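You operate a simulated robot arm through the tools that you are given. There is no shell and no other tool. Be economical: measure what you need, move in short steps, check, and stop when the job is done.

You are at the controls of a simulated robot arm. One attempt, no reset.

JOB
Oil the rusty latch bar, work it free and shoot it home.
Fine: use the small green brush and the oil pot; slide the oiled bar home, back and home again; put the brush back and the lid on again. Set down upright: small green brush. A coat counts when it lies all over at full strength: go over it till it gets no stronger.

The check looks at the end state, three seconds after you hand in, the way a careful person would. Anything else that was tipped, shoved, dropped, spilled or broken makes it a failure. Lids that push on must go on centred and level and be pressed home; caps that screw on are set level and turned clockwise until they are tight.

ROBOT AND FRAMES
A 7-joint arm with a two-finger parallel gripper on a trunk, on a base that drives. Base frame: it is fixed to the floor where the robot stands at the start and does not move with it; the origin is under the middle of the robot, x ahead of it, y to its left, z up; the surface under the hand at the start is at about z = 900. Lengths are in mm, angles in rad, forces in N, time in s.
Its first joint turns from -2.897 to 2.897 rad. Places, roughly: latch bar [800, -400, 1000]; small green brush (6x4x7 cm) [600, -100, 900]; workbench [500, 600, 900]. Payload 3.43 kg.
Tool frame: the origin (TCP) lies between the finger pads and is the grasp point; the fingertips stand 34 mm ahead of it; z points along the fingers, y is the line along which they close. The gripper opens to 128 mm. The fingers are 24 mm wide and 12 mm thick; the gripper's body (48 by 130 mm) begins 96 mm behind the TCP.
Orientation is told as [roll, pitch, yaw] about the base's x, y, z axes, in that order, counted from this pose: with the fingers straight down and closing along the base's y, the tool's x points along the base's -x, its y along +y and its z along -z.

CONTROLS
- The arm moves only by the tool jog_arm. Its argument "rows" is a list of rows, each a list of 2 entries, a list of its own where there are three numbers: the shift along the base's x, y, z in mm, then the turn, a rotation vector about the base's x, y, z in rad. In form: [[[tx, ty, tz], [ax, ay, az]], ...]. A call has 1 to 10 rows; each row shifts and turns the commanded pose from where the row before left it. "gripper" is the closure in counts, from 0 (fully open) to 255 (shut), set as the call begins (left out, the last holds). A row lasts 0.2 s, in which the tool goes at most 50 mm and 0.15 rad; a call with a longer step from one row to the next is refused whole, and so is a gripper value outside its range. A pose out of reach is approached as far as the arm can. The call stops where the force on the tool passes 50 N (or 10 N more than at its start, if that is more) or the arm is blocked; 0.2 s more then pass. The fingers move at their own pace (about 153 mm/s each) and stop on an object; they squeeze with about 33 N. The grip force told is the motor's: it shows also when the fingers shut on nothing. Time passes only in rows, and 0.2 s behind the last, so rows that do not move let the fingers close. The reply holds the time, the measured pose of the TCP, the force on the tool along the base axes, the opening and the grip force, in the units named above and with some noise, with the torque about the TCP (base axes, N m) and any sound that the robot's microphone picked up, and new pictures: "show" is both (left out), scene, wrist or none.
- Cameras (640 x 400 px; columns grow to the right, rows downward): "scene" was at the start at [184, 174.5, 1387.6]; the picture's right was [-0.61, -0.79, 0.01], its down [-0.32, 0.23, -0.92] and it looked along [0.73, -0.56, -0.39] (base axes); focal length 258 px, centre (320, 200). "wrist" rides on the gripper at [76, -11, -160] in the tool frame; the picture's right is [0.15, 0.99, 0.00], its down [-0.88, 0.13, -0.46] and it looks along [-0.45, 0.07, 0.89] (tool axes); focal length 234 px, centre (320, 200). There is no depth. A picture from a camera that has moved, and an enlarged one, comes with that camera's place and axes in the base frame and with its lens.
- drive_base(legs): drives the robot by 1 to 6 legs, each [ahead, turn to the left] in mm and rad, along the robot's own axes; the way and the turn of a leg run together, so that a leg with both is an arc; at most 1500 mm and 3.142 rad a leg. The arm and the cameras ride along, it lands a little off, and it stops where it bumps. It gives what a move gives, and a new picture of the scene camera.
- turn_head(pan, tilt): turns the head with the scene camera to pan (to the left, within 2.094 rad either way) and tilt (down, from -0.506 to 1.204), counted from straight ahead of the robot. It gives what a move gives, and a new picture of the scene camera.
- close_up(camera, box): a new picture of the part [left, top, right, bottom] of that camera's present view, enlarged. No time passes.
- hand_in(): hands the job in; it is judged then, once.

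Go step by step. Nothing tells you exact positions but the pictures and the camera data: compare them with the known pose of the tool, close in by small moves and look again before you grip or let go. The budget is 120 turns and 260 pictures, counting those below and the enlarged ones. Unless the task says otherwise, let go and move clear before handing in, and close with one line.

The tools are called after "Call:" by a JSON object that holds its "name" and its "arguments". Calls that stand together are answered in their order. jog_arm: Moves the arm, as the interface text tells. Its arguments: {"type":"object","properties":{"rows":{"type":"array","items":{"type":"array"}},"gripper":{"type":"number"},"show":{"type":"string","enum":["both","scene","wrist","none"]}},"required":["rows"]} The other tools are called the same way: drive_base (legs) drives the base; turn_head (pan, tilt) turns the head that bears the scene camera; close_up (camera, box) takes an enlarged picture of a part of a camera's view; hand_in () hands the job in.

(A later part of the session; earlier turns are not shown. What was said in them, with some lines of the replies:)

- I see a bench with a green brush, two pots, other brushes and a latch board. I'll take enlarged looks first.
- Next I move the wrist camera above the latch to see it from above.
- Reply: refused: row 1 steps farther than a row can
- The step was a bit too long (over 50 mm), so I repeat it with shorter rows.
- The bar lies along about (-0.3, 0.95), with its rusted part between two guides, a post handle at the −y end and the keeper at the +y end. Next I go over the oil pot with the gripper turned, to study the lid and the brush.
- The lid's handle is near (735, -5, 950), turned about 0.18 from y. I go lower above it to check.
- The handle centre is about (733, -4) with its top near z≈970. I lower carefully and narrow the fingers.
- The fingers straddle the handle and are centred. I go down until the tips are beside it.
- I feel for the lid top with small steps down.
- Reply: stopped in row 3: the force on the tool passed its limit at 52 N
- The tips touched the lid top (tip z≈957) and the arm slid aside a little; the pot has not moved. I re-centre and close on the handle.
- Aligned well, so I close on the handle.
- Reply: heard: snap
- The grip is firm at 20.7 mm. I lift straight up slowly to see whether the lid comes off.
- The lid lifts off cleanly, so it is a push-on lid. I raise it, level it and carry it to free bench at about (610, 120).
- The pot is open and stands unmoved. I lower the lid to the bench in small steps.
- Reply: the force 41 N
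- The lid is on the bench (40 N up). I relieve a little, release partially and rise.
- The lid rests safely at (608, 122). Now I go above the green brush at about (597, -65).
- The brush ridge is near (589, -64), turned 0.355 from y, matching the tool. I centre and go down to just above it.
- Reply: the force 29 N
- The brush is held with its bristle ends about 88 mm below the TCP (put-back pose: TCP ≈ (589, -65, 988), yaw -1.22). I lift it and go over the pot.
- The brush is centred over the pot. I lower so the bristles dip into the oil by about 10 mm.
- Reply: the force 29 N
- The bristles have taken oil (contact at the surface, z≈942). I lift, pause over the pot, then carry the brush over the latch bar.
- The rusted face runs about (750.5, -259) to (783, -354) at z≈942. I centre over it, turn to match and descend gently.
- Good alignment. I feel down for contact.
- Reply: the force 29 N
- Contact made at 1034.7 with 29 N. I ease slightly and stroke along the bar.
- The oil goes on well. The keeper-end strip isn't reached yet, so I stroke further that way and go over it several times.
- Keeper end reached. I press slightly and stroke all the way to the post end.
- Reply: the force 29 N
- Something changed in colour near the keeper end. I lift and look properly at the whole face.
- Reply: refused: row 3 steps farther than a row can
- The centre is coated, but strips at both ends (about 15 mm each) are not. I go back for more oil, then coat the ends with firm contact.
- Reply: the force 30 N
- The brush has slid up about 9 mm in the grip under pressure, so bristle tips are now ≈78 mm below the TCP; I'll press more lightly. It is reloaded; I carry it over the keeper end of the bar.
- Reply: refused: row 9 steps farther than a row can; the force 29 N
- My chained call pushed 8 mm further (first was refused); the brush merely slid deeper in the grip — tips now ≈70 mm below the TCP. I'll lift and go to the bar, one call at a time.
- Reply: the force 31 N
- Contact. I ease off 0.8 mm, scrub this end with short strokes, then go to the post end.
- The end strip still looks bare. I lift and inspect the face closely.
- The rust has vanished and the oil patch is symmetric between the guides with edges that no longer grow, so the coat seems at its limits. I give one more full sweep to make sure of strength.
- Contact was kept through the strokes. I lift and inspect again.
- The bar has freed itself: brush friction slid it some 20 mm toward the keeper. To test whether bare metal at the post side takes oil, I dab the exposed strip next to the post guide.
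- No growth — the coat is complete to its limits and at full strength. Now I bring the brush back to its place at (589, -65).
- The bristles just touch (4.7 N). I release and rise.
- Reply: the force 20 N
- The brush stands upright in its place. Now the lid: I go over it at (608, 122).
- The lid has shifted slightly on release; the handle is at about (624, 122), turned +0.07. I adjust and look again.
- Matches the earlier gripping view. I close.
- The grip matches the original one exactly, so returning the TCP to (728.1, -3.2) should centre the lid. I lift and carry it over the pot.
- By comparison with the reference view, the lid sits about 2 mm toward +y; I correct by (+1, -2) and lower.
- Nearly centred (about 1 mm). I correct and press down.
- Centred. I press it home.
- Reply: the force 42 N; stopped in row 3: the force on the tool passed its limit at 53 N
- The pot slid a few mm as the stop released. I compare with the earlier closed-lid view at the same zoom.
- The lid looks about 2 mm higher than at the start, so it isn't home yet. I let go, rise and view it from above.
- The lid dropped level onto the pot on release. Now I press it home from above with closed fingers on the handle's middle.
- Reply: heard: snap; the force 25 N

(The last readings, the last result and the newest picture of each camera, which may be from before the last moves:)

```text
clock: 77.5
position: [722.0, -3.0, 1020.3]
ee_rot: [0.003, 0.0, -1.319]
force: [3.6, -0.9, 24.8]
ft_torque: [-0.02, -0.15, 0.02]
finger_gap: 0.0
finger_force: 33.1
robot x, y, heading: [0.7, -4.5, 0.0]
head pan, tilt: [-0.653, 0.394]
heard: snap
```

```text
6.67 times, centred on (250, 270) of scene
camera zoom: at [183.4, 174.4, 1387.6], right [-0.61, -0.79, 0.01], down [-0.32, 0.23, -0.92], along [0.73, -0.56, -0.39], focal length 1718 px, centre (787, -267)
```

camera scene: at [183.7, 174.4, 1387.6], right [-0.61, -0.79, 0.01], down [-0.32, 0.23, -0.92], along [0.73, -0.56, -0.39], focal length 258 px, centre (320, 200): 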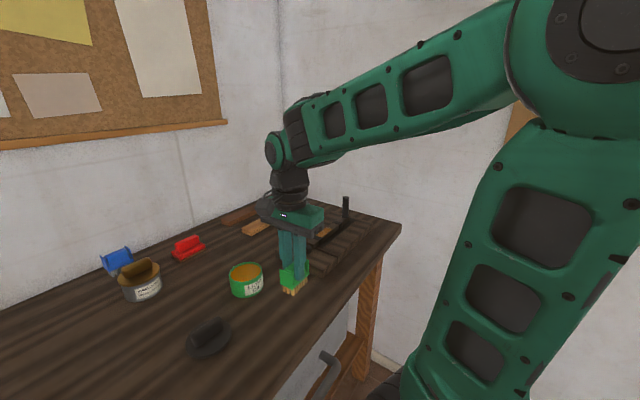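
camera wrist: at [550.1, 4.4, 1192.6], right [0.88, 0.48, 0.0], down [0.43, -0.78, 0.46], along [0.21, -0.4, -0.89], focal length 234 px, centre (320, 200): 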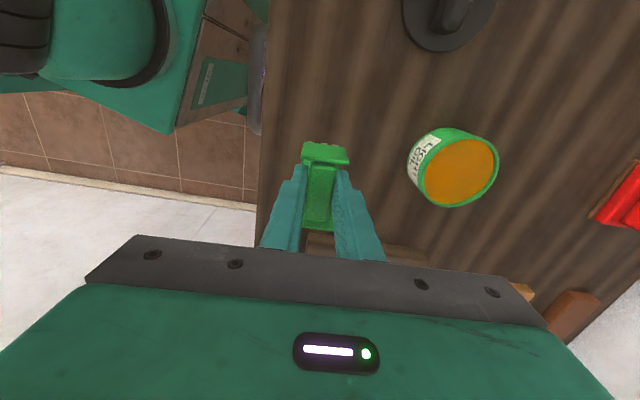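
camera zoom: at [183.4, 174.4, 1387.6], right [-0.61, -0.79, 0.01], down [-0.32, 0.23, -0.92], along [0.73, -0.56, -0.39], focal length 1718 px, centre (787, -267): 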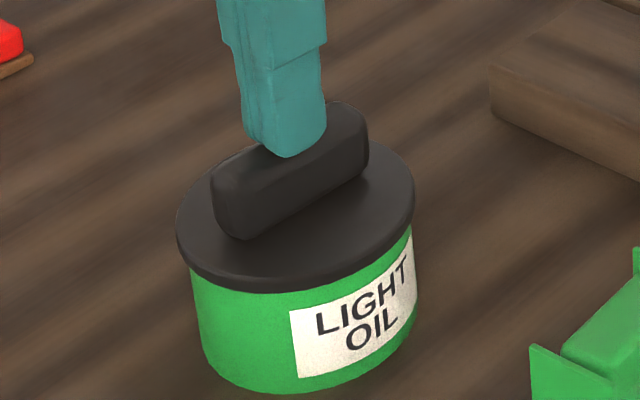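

Snap heard — the lid is home. Now I rise and go over to the bar's post handle with fingers open.

Call:
{"name": "jog_arm", "arguments": {"rows": [[[0, 0, 30], [0, 0, 0]], [[0, 0, 40], [0, 0, 0]], [[0, 0, 40], [0, 0, 0.08]], [[8, -47, 0], [0, 0, 0]], [[8, -47, 0], [0, 0, 0]], [[8, -47, 0], [0, 0, 0]], [[8, -47, 0], [0, 0, 0]], [[8, -47, 0], [0, 0, 0]], [[8, -47, 0], [0, 0, 0]], [[8, -47, 0], [0, 0, 0]]], "gripper": 100, "show": "both"}}

Call:
{"name": "close_up", "arguments": {"camera": "wrist", "box": [200, 60, 440, 210]}}

Call:
{"name": "close_up", "arguments": {"camera": "scene", "box": [290, 180, 370, 240]}}

```text
clock: 79.7
position: [775.7, -332.4, 1131.2]
ee_rot: [0.0, 0.0, -1.237]
force: [-0.1, 1.3, 1.1]
ft_torque: [-0.07, 0.01, -0.01]
finger_gap: 78.0
finger_force: 0.0
robot x, y, heading: [1.0, -4.6, -0.001]
head pan, tilt: [-0.653, 0.394]
camera scene: at [183.8, 174.8, 1387.5], right [-0.61, -0.79, 0.01], down [-0.32, 0.23, -0.92], along [0.73, -0.56, -0.39], focal length 258 px, centre (320, 200)
camera wrist: at [742.0, -264.6, 1290.6], right [0.89, 0.46, 0.0], down [0.41, -0.79, 0.46], along [0.21, -0.4, -0.89], focal length 234 px, centre (320, 200)
```

scene: 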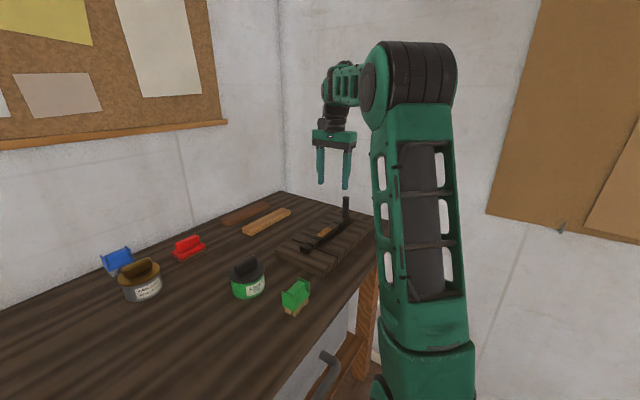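
wrist: 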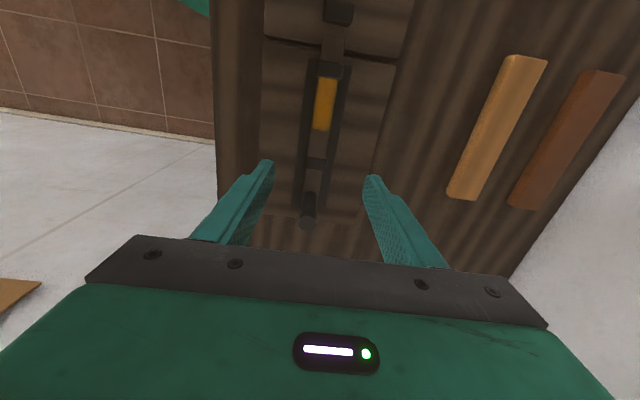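

```text
2.67 times, centred on (320, 135) of wrist
camera zoom: at [742.0, -264.6, 1290.6], right [0.89, 0.46, 0.0], down [0.41, -0.79, 0.46], along [0.21, -0.4, -0.89], focal length 624 px, centre (320, 373)
```

zoom: 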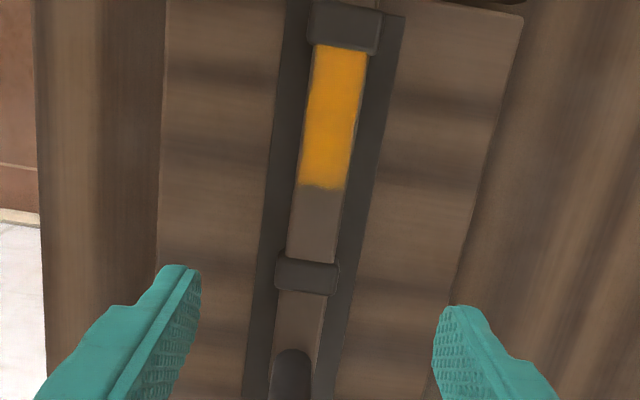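

```text
6.67 times, centred on (330, 210) of scene
camera zoom: at [183.8, 174.8, 1387.5], right [-0.61, -0.79, 0.01], down [-0.32, 0.23, -0.92], along [0.73, -0.56, -0.39], focal length 1718 px, centre (253, 133)
```

zoom: 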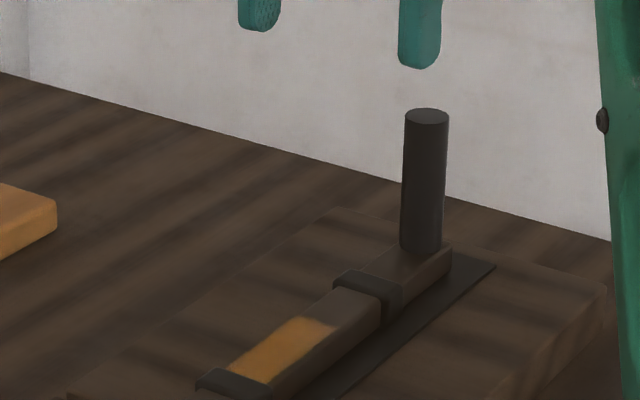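

The post is at about (805, -420), top z≈1030. I go over it.

Call:
{"name": "jog_arm", "arguments": {"rows": [[[15, -44, 0], [0, 0, 0]], [[15, -44, 0], [0, 0, 0]], [[0, 0, -30], [0, 0, 0]], [[0, 0, 0], [0, 0, 0]]], "show": "none"}}

Call:
{"name": "close_up", "arguments": {"camera": "wrist", "box": [220, 100, 420, 225]}}

Call:
{"name": "close_up", "arguments": {"camera": "scene", "box": [290, 170, 370, 230]}}

```text
clock: 80.7
position: [808.4, -422.3, 1101.4]
ee_rot: [0.0, 0.001, -1.242]
force: [-0.1, -0.7, 0.5]
ft_torque: [0.0, 0.02, 0.02]
finger_gap: 77.8
finger_force: 0.1
robot x, y, heading: [0.6, -4.0, -0.001]
head pan, tilt: [-0.653, 0.394]
```

```text
3.20 times, centred on (320, 162) of wrist
camera zoom: at [773.1, -354.8, 1261.3], right [0.89, 0.46, 0.0], down [0.41, -0.79, 0.45], along [0.21, -0.4, -0.89], focal length 749 px, centre (320, 320)
```

zoom: 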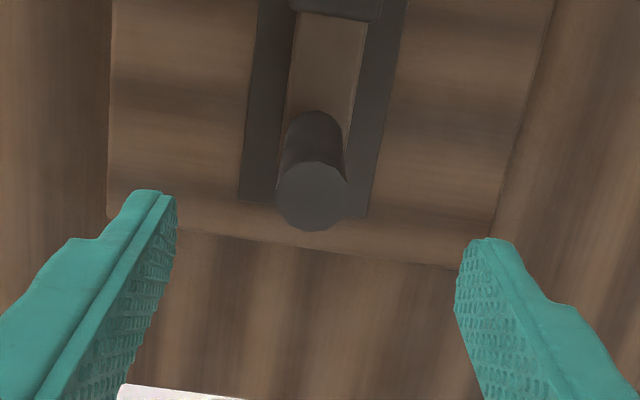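

```text
6.67 times, centred on (330, 200) of scene
camera zoom: at [184.1, 174.4, 1387.6], right [-0.61, -0.79, 0.01], down [-0.32, 0.23, -0.92], along [0.73, -0.56, -0.39], focal length 1718 px, centre (253, 200)
```

zoom: 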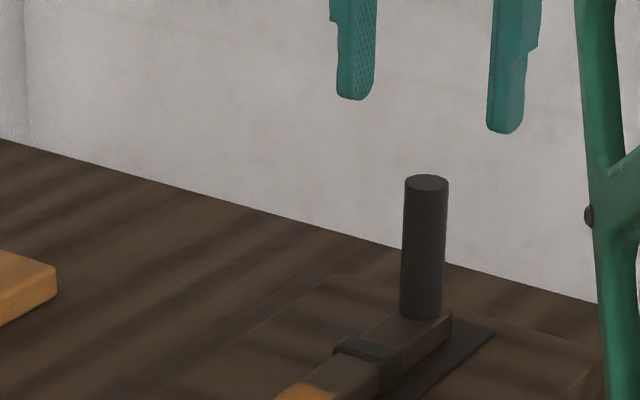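

Call:
{"name": "jog_arm", "arguments": {"rows": [[[-1.5, 1.5, -25], [0, 0, 0]], [[0, 0, -25], [0, 0, 0]], [[0, 0, -22], [0, 0, 0]], [[0, 0, 0], [0, 0, 0]]], "show": "none"}}

Call:
{"name": "close_up", "arguments": {"camera": "wrist", "box": [220, 100, 420, 225]}}

Call:
{"name": "close_up", "arguments": {"camera": "scene", "box": [290, 170, 370, 230]}}

```text
clock: 81.7
position: [803.4, -419.7, 1028.4]
ee_rot: [0.001, 0.002, -1.239]
force: [0.0, 0.4, 0.4]
ft_torque: [0.0, -0.01, 0.0]
finger_gap: 77.8
finger_force: 0.0
robot x, y, heading: [4.3, -5.9, 0.001]
head pan, tilt: [-0.653, 0.394]
```

```text
3.20 times, centred on (320, 162) of wrist
camera zoom: at [768.3, -351.4, 1188.7], right [0.89, 0.46, 0.0], down [0.41, -0.79, 0.45], along [0.21, -0.4, -0.89], focal length 749 px, centre (320, 320)
```

zoom: 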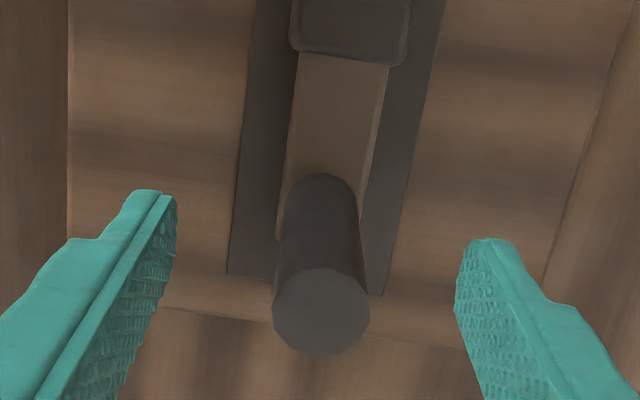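

```text
6.67 times, centred on (330, 200) of scene
camera zoom: at [184.1, 174.4, 1387.6], right [-0.61, -0.79, 0.01], down [-0.32, 0.23, -0.92], along [0.73, -0.56, -0.39], focal length 1718 px, centre (253, 200)
```

zoom: 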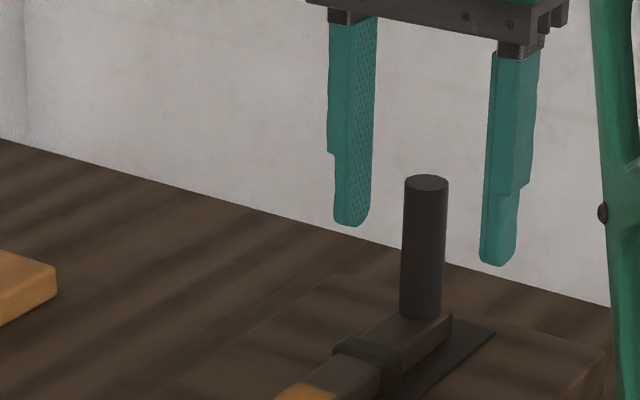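

Well placed around the post. I close on it.

Call:
{"name": "jog_arm", "arguments": {"rows": [[[0, 0, 0], [0, 0, 0]], [[0, 0, 0], [0, 0, 0]], [[0, 0, 0], [0, 0, 0]]], "gripper": 255, "show": "none"}}

```text
clock: 82.5
position: [804.5, -419.3, 1030.0]
ee_rot: [0.0, 0.001, -1.238]
force: [6.0, 1.3, -0.2]
ft_torque: [-0.24, -0.27, 0.06]
finger_gap: 23.3
finger_force: 45.2
robot x, y, heading: [0.7, -1.7, -0.0]
head pan, tilt: [-0.653, 0.394]
```

Post held. I slide the bar toward the keeper along (-0.325, 0.946).

Call:
{"name": "jog_arm", "arguments": {"rows": [[[-2.3, 6.6, 0], [0, 0, 0]], [[-2.3, 6.6, 0], [0, 0, 0]], [[-2.3, 6.6, 0], [0, 0, 0]], [[-2.3, 6.6, 0], [0, 0, 0]], [[0, 0, 0], [0, 0, 0]]], "show": "none"}}

Call:
{"name": "close_up", "arguments": {"camera": "scene", "box": [280, 190, 370, 270]}}

```text
clock: 83.7
position: [796.9, -395.0, 1029.2]
ee_rot: [-0.002, 0.002, -1.241]
force: [9.1, 1.1, -2.7]
ft_torque: [-0.85, -0.67, -0.07]
finger_gap: 23.5
finger_force: 45.1
robot x, y, heading: [0.7, -2.7, 0.0]
head pan, tilt: [-0.653, 0.394]
```

```text
5.00 times, centred on (325, 230) of scene
camera zoom: at [184.6, 174.4, 1387.5], right [-0.61, -0.79, 0.01], down [-0.32, 0.23, -0.92], along [0.73, -0.56, -0.39], focal length 1288 px, centre (295, 50)
```

zoom: 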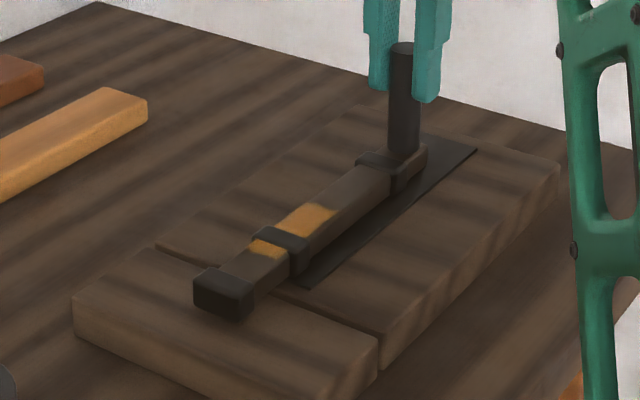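

The bar enters the keeper. I go on until it stops.

Call:
{"name": "jog_arm", "arguments": {"rows": [[[0, 4, 0], [0, 0, 0]], [[-1, 4, 0], [0, 0, 0]], [[0, 0, 0], [0, 0, 0]]], "show": "none"}}

Call:
{"name": "close_up", "arguments": {"camera": "scene", "box": [280, 190, 370, 270]}}

```text
clock: 84.5
position: [794.9, -387.2, 1029.2]
ee_rot: [-0.001, 0.001, -1.244]
force: [-3.3, -9.4, 0.9]
ft_torque: [0.34, 0.16, -0.1]
finger_gap: 23.4
finger_force: 45.8
robot x, y, heading: [3.5, -2.9, -0.003]
head pan, tilt: [-0.653, 0.394]
```

```text
5.00 times, centred on (325, 230) of scene
camera zoom: at [183.9, 173.9, 1387.6], right [-0.61, -0.79, 0.01], down [-0.32, 0.23, -0.92], along [0.73, -0.56, -0.39], focal length 1288 px, centre (295, 50)
```

zoom: 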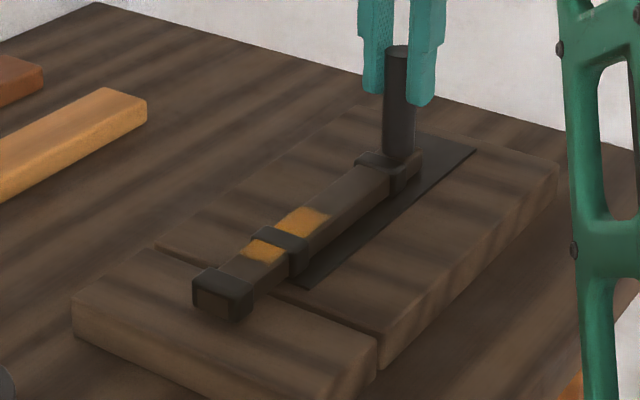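

Call:
{"name": "jog_arm", "arguments": {"rows": [[[-1, 3, 0], [0, 0, 0]], [[-1, 3, 0], [0, 0, 0]], [[-0.7, 2, 0], [0, 0, 0]], [[0, 0, 0], [0, 0, 0]]], "show": "none"}}

Call:
{"name": "close_up", "arguments": {"camera": "scene", "box": [280, 190, 370, 270]}}

```text
clock: 85.5
position: [791.0, -381.4, 1027.6]
ee_rot: [-0.001, 0.001, -1.242]
force: [2.0, -36.9, 3.2]
ft_torque: [-0.74, -0.09, -0.03]
finger_gap: 23.4
finger_force: 45.2
robot x, y, heading: [0.6, -3.4, -0.005]
head pan, tilt: [-0.653, 0.394]
```

```text
5.00 times, centred on (325, 230) of scene
camera zoom: at [184.1, 172.9, 1387.8], right [-0.61, -0.79, 0.01], down [-0.32, 0.23, -0.92], along [0.73, -0.56, -0.39], focal length 1288 px, centre (295, 50)
```

zoom: 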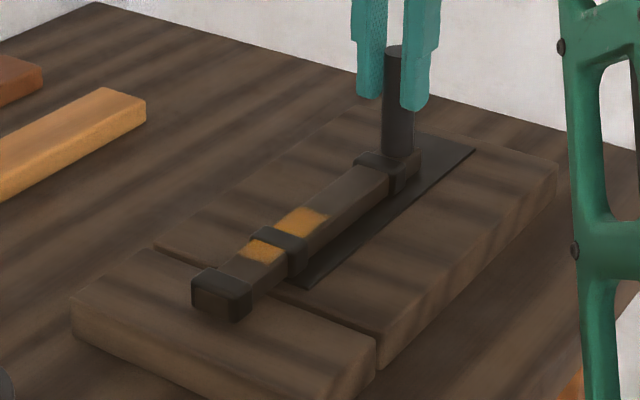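

Hard stop reached: the bar is home. Now back until it stops.

Call:
{"name": "jog_arm", "arguments": {"rows": [[[2.6, -7.6, 0], [0, 0, 0]], [[2.6, -7.6, 0], [0, 0, 0]], [[2.6, -7.6, 0], [0, 0, 0]], [[2.6, -7.6, 0], [0, 0, 0]], [[2.6, -7.6, 0], [0, 0, 0]], [[1.6, -4.7, 0], [0, 0, 0]], [[0, 0, 0], [0, 0, 0]]], "show": "none"}}

Call:
{"name": "close_up", "arguments": {"camera": "scene", "box": [280, 190, 370, 270]}}

```text
clock: 87.1
position: [805.8, -420.5, 1027.3]
ee_rot: [0.0, 0.001, -1.239]
force: [-30.1, -7.6, 4.5]
ft_torque: [0.77, 0.84, -0.28]
finger_gap: 23.3
finger_force: 44.8
robot x, y, heading: [3.3, -6.7, -0.001]
head pan, tilt: [-0.653, 0.394]
```

```text
5.00 times, centred on (325, 230) of scene
camera zoom: at [182.6, 174.0, 1387.8], right [-0.61, -0.79, 0.01], down [-0.32, 0.23, -0.92], along [0.73, -0.56, -0.39], focal length 1288 px, centre (295, 50)
```

zoom: 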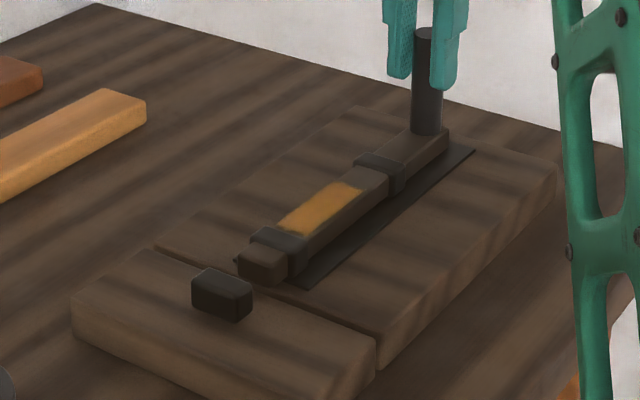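

It has come out of the keeper. There's a side load, so I correct x and continue back to the starting stop.

Call:
{"name": "jog_arm", "arguments": {"rows": [[[-2.5, -3, 0], [0, 0, 0]], [[1.2, -4.7, 0], [0, 0, 0]], [[1.2, -4.7, 0], [0, 0, 0]], [[0, 0, 0], [0, 0, 0]]], "show": "none"}}

Call:
{"name": "close_up", "arguments": {"camera": "scene", "box": [280, 190, 370, 270]}}

```text
clock: 88.1
position: [807.4, -432.1, 1028.1]
ee_rot: [0.003, 0.0, -1.234]
force: [3.2, 1.5, 2.1]
ft_torque: [0.17, 0.04, 0.13]
finger_gap: 23.3
finger_force: 44.7
robot x, y, heading: [1.7, -2.9, 0.001]
head pan, tilt: [-0.653, 0.394]
```

```text
5.00 times, centred on (325, 230) of scene
camera zoom: at [184.3, 174.4, 1387.5], right [-0.61, -0.79, 0.01], down [-0.32, 0.23, -0.92], along [0.73, -0.56, -0.39], focal length 1288 px, centre (295, 50)
```

zoom: 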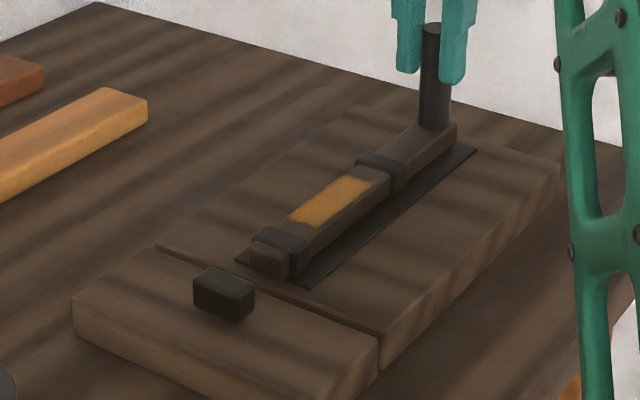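

Call:
{"name": "jog_arm", "arguments": {"rows": [[[1, -3.5, 0], [0, 0, 0]], [[1.2, -3.5, 0], [0, 0, 0]], [[1, -3, 0], [0, 0, 0]], [[0, 0, 0], [0, 0, 0]]], "show": "none"}}

Call:
{"name": "close_up", "arguments": {"camera": "scene", "box": [280, 190, 370, 270]}}

```text
clock: 89.1
position: [812.5, -438.5, 1028.2]
ee_rot: [0.001, 0.001, -1.234]
force: [2.6, 38.4, 0.3]
ft_torque: [0.74, -0.05, 0.1]
finger_gap: 23.5
finger_force: 45.0
robot x, y, heading: [1.3, -2.9, 0.001]
head pan, tilt: [-0.653, 0.394]
```

```text
5.00 times, centred on (325, 230) of scene
camera zoom: at [184.1, 176.0, 1387.3], right [-0.61, -0.8, 0.01], down [-0.32, 0.23, -0.92], along [0.73, -0.56, -0.39], focal length 1288 px, centre (295, 50)
```

zoom: 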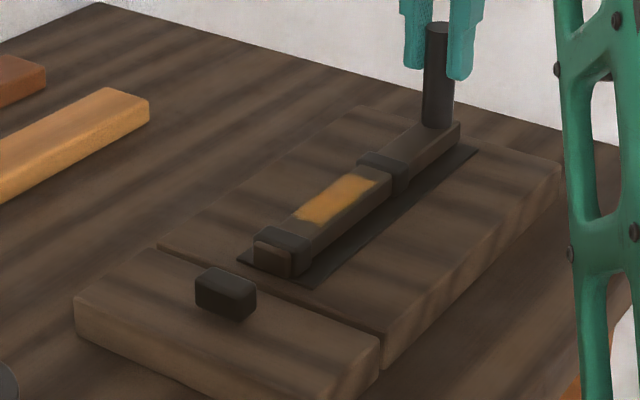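

Back stop reached. Now home again.

Call:
{"name": "jog_arm", "arguments": {"rows": [[[-2.8, 7.8, 0], [0, 0, 0]], [[-2.8, 7.8, 0], [0, 0, 0]], [[-2.8, 7.8, 0], [0, 0, 0]], [[-2.8, 7.8, 0], [0, 0, 0]], [[-2.8, 7.8, 0], [0, 0, 0]], [[-2.8, 7.8, 0], [0, 0, 0]], [[0, 0, 0], [0, 0, 0]]], "show": "none"}}

Call:
{"name": "close_up", "arguments": {"camera": "scene", "box": [280, 190, 370, 270]}}

```text
clock: 90.7
position: [797.1, -395.4, 1027.9]
ee_rot: [0.001, -0.001, -1.236]
force: [45.5, 14.7, 12.1]
ft_torque: [0.03, -0.79, 0.15]
finger_gap: 23.7
finger_force: 45.4
robot x, y, heading: [1.3, -2.4, 0.0]
head pan, tilt: [-0.653, 0.394]
```

```text
5.00 times, centred on (325, 230) of scene
camera zoom: at [185.7, 175.2, 1387.2], right [-0.61, -0.8, 0.01], down [-0.32, 0.23, -0.92], along [0.73, -0.56, -0.39], focal length 1288 px, centre (295, 50)
```

zoom: 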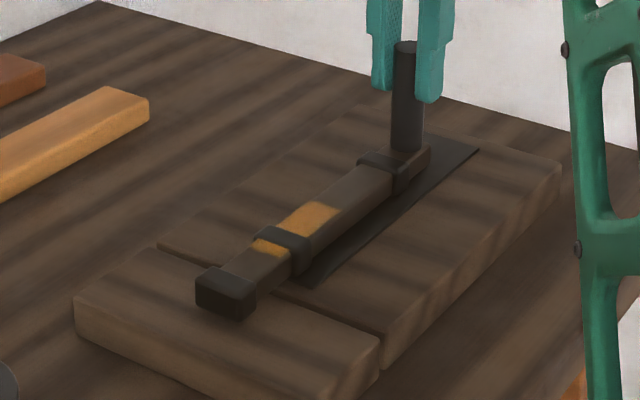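

Again a side load (45 N in x); I ease x by +4 while continuing.

Call:
{"name": "jog_arm", "arguments": {"rows": [[[4, 0, 0], [0, 0, 0]], [[0, 3, 0], [0, 0, 0]], [[-1, 4, 0], [0, 0, 0]], [[-1, 3, 0], [0, 0, 0]], [[0, 0, 0], [0, 0, 0]]], "show": "none"}}

Call:
{"name": "close_up", "arguments": {"camera": "scene", "box": [280, 190, 370, 270]}}

```text
clock: 91.9
position: [793.7, -387.6, 1027.9]
ee_rot: [-0.003, 0.001, -1.243]
force: [8.7, -0.6, 8.7]
ft_torque: [-1.13, -0.82, -0.09]
finger_gap: 23.6
finger_force: 44.8
robot x, y, heading: [-2.2, -0.2, -0.002]
head pan, tilt: [-0.653, 0.394]
```

```text
5.00 times, centred on (325, 230) of scene
camera zoom: at [184.1, 174.6, 1387.5], right [-0.61, -0.79, 0.01], down [-0.32, 0.23, -0.92], along [0.73, -0.56, -0.39], focal length 1288 px, centre (295, 50)
```

zoom: 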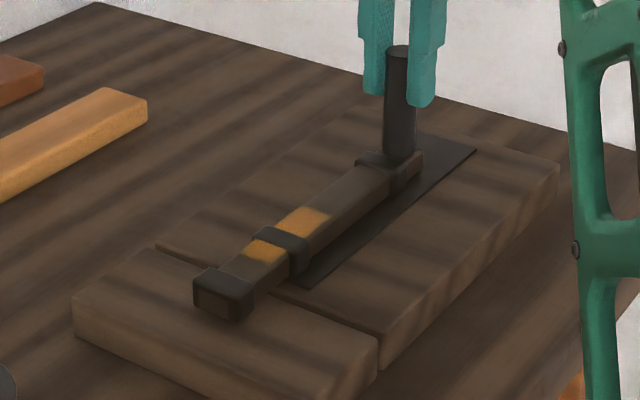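

Call:
{"name": "jog_arm", "arguments": {"rows": [[[-0.7, 3, 0], [0, 0, 0]], [[-1, 3, 0], [0, 0, 0]], [[-0.7, 2, 0], [0, 0, 0]], [[0, 0, 0], [0, 0, 0]]], "show": "none"}}

Call:
{"name": "close_up", "arguments": {"camera": "scene", "box": [280, 190, 370, 270]}}

```text
clock: 92.9
position: [793.1, -383.4, 1027.5]
ee_rot: [-0.001, 0.002, -1.244]
force: [8.7, -35.5, 1.8]
ft_torque: [-0.67, -0.28, 0.01]
finger_gap: 23.4
finger_force: 44.4
robot x, y, heading: [-0.2, -1.4, -0.005]
head pan, tilt: [-0.653, 0.394]
```

```text
5.00 times, centred on (325, 230) of scene
camera zoom: at [184.5, 172.9, 1387.7], right [-0.61, -0.79, 0.01], down [-0.32, 0.23, -0.92], along [0.73, -0.56, -0.39], focal length 1288 px, centre (295, 50)
```

zoom: 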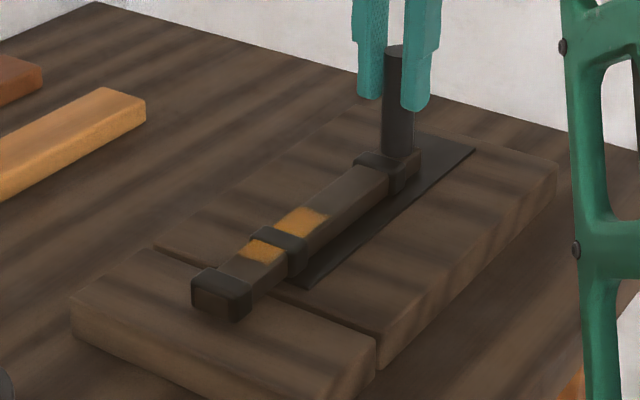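

Home at the stop again. I open here and rise clear.

Call:
{"name": "jog_arm", "arguments": {"rows": [[[0, 0, 0], [0, 0, 0]], [[0, 0, 0], [0, 0, 0]], [[0, 0, 0], [0, 0, 0]], [[0, 0, 40], [0, 0, 0]], [[0, 0, 45], [0, 0, 0]], [[0, 0, 45], [0, 0, 0]], [[-10, 40, 20], [0, 0, 0]], [[-10, 40, 0], [0, 0, 0]], [[0, 0, 0], [0, 0, 0]]], "gripper": 90, "show": "both"}}

Call:
{"name": "close_up", "arguments": {"camera": "scene", "box": [280, 190, 370, 270]}}

Call:
{"name": "close_up", "arguments": {"camera": "scene", "box": [200, 230, 330, 320]}}

```text
clock: 94.9
position: [773.3, -294.6, 1180.9]
ee_rot: [0.001, 0.001, -1.237]
force: [-0.7, -0.3, 0.4]
ft_torque: [0.02, 0.0, 0.02]
finger_gap: 82.8
finger_force: 0.1
robot x, y, heading: [2.0, -3.0, -0.001]
head pan, tilt: [-0.653, 0.394]
camera scene: at [184.2, 174.3, 1387.6], right [-0.61, -0.79, 0.01], down [-0.32, 0.23, -0.92], along [0.73, -0.56, -0.39], focal length 258 px, centre (320, 200)
camera wrist: at [737.6, -227.8, 1339.8], right [0.89, 0.46, 0.0], down [0.41, -0.79, 0.45], along [0.21, -0.4, -0.89], focal length 234 px, centre (320, 200)
```

scene: 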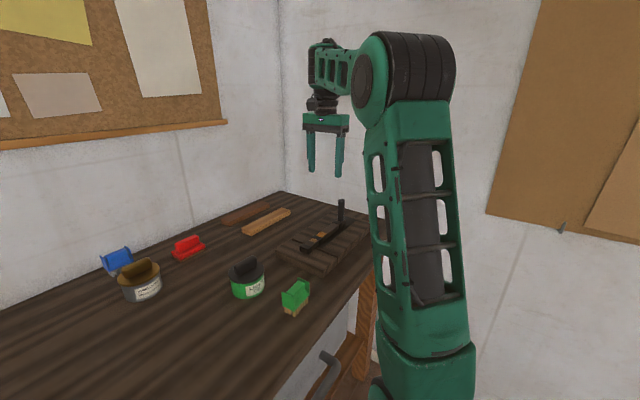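
wrist: 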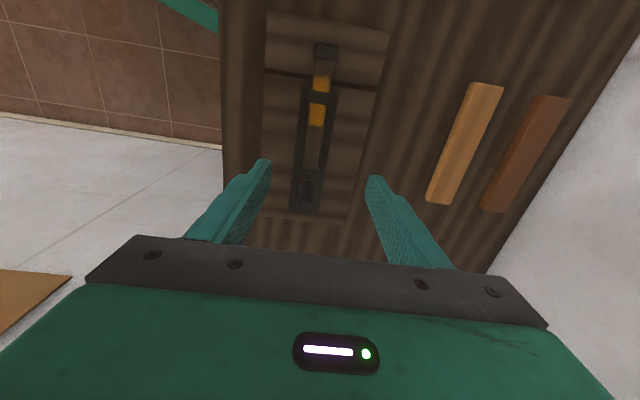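

```text
5.00 times, centred on (325, 230) of scene
camera zoom: at [184.2, 174.3, 1387.6], right [-0.61, -0.79, 0.01], down [-0.32, 0.23, -0.92], along [0.73, -0.56, -0.39], focal length 1288 px, centre (295, 50)
```

zoom: 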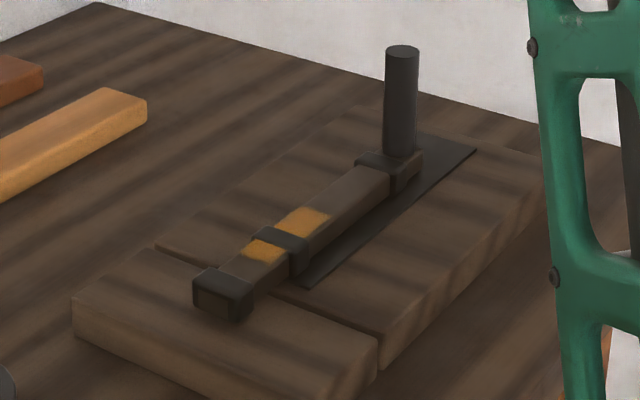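

```text
4.44 times, centred on (265, 275) of scene
camera zoom: at [184.2, 174.3, 1387.6], right [-0.61, -0.79, 0.01], down [-0.32, 0.23, -0.92], along [0.73, -0.56, -0.39], focal length 1145 px, centre (564, -133)
```

zoom: 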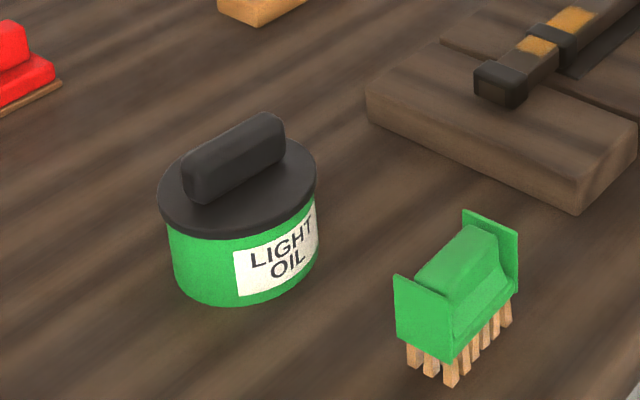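

The bar is home in the keeper, the lid is on level and pressed home, the brush stands upright in its place, and the arm is clear. I hand in.

Call:
{"name": "hand_in", "arguments": {}}

```text
The job is handed in.
```

The latch bar is oiled, worked free and home in its keeper, and I have handed the job in. I slid it home, back and home again. The brush is back upright and the oil pot's lid is snapped on, though the pot now stands about 6 mm from where it started.
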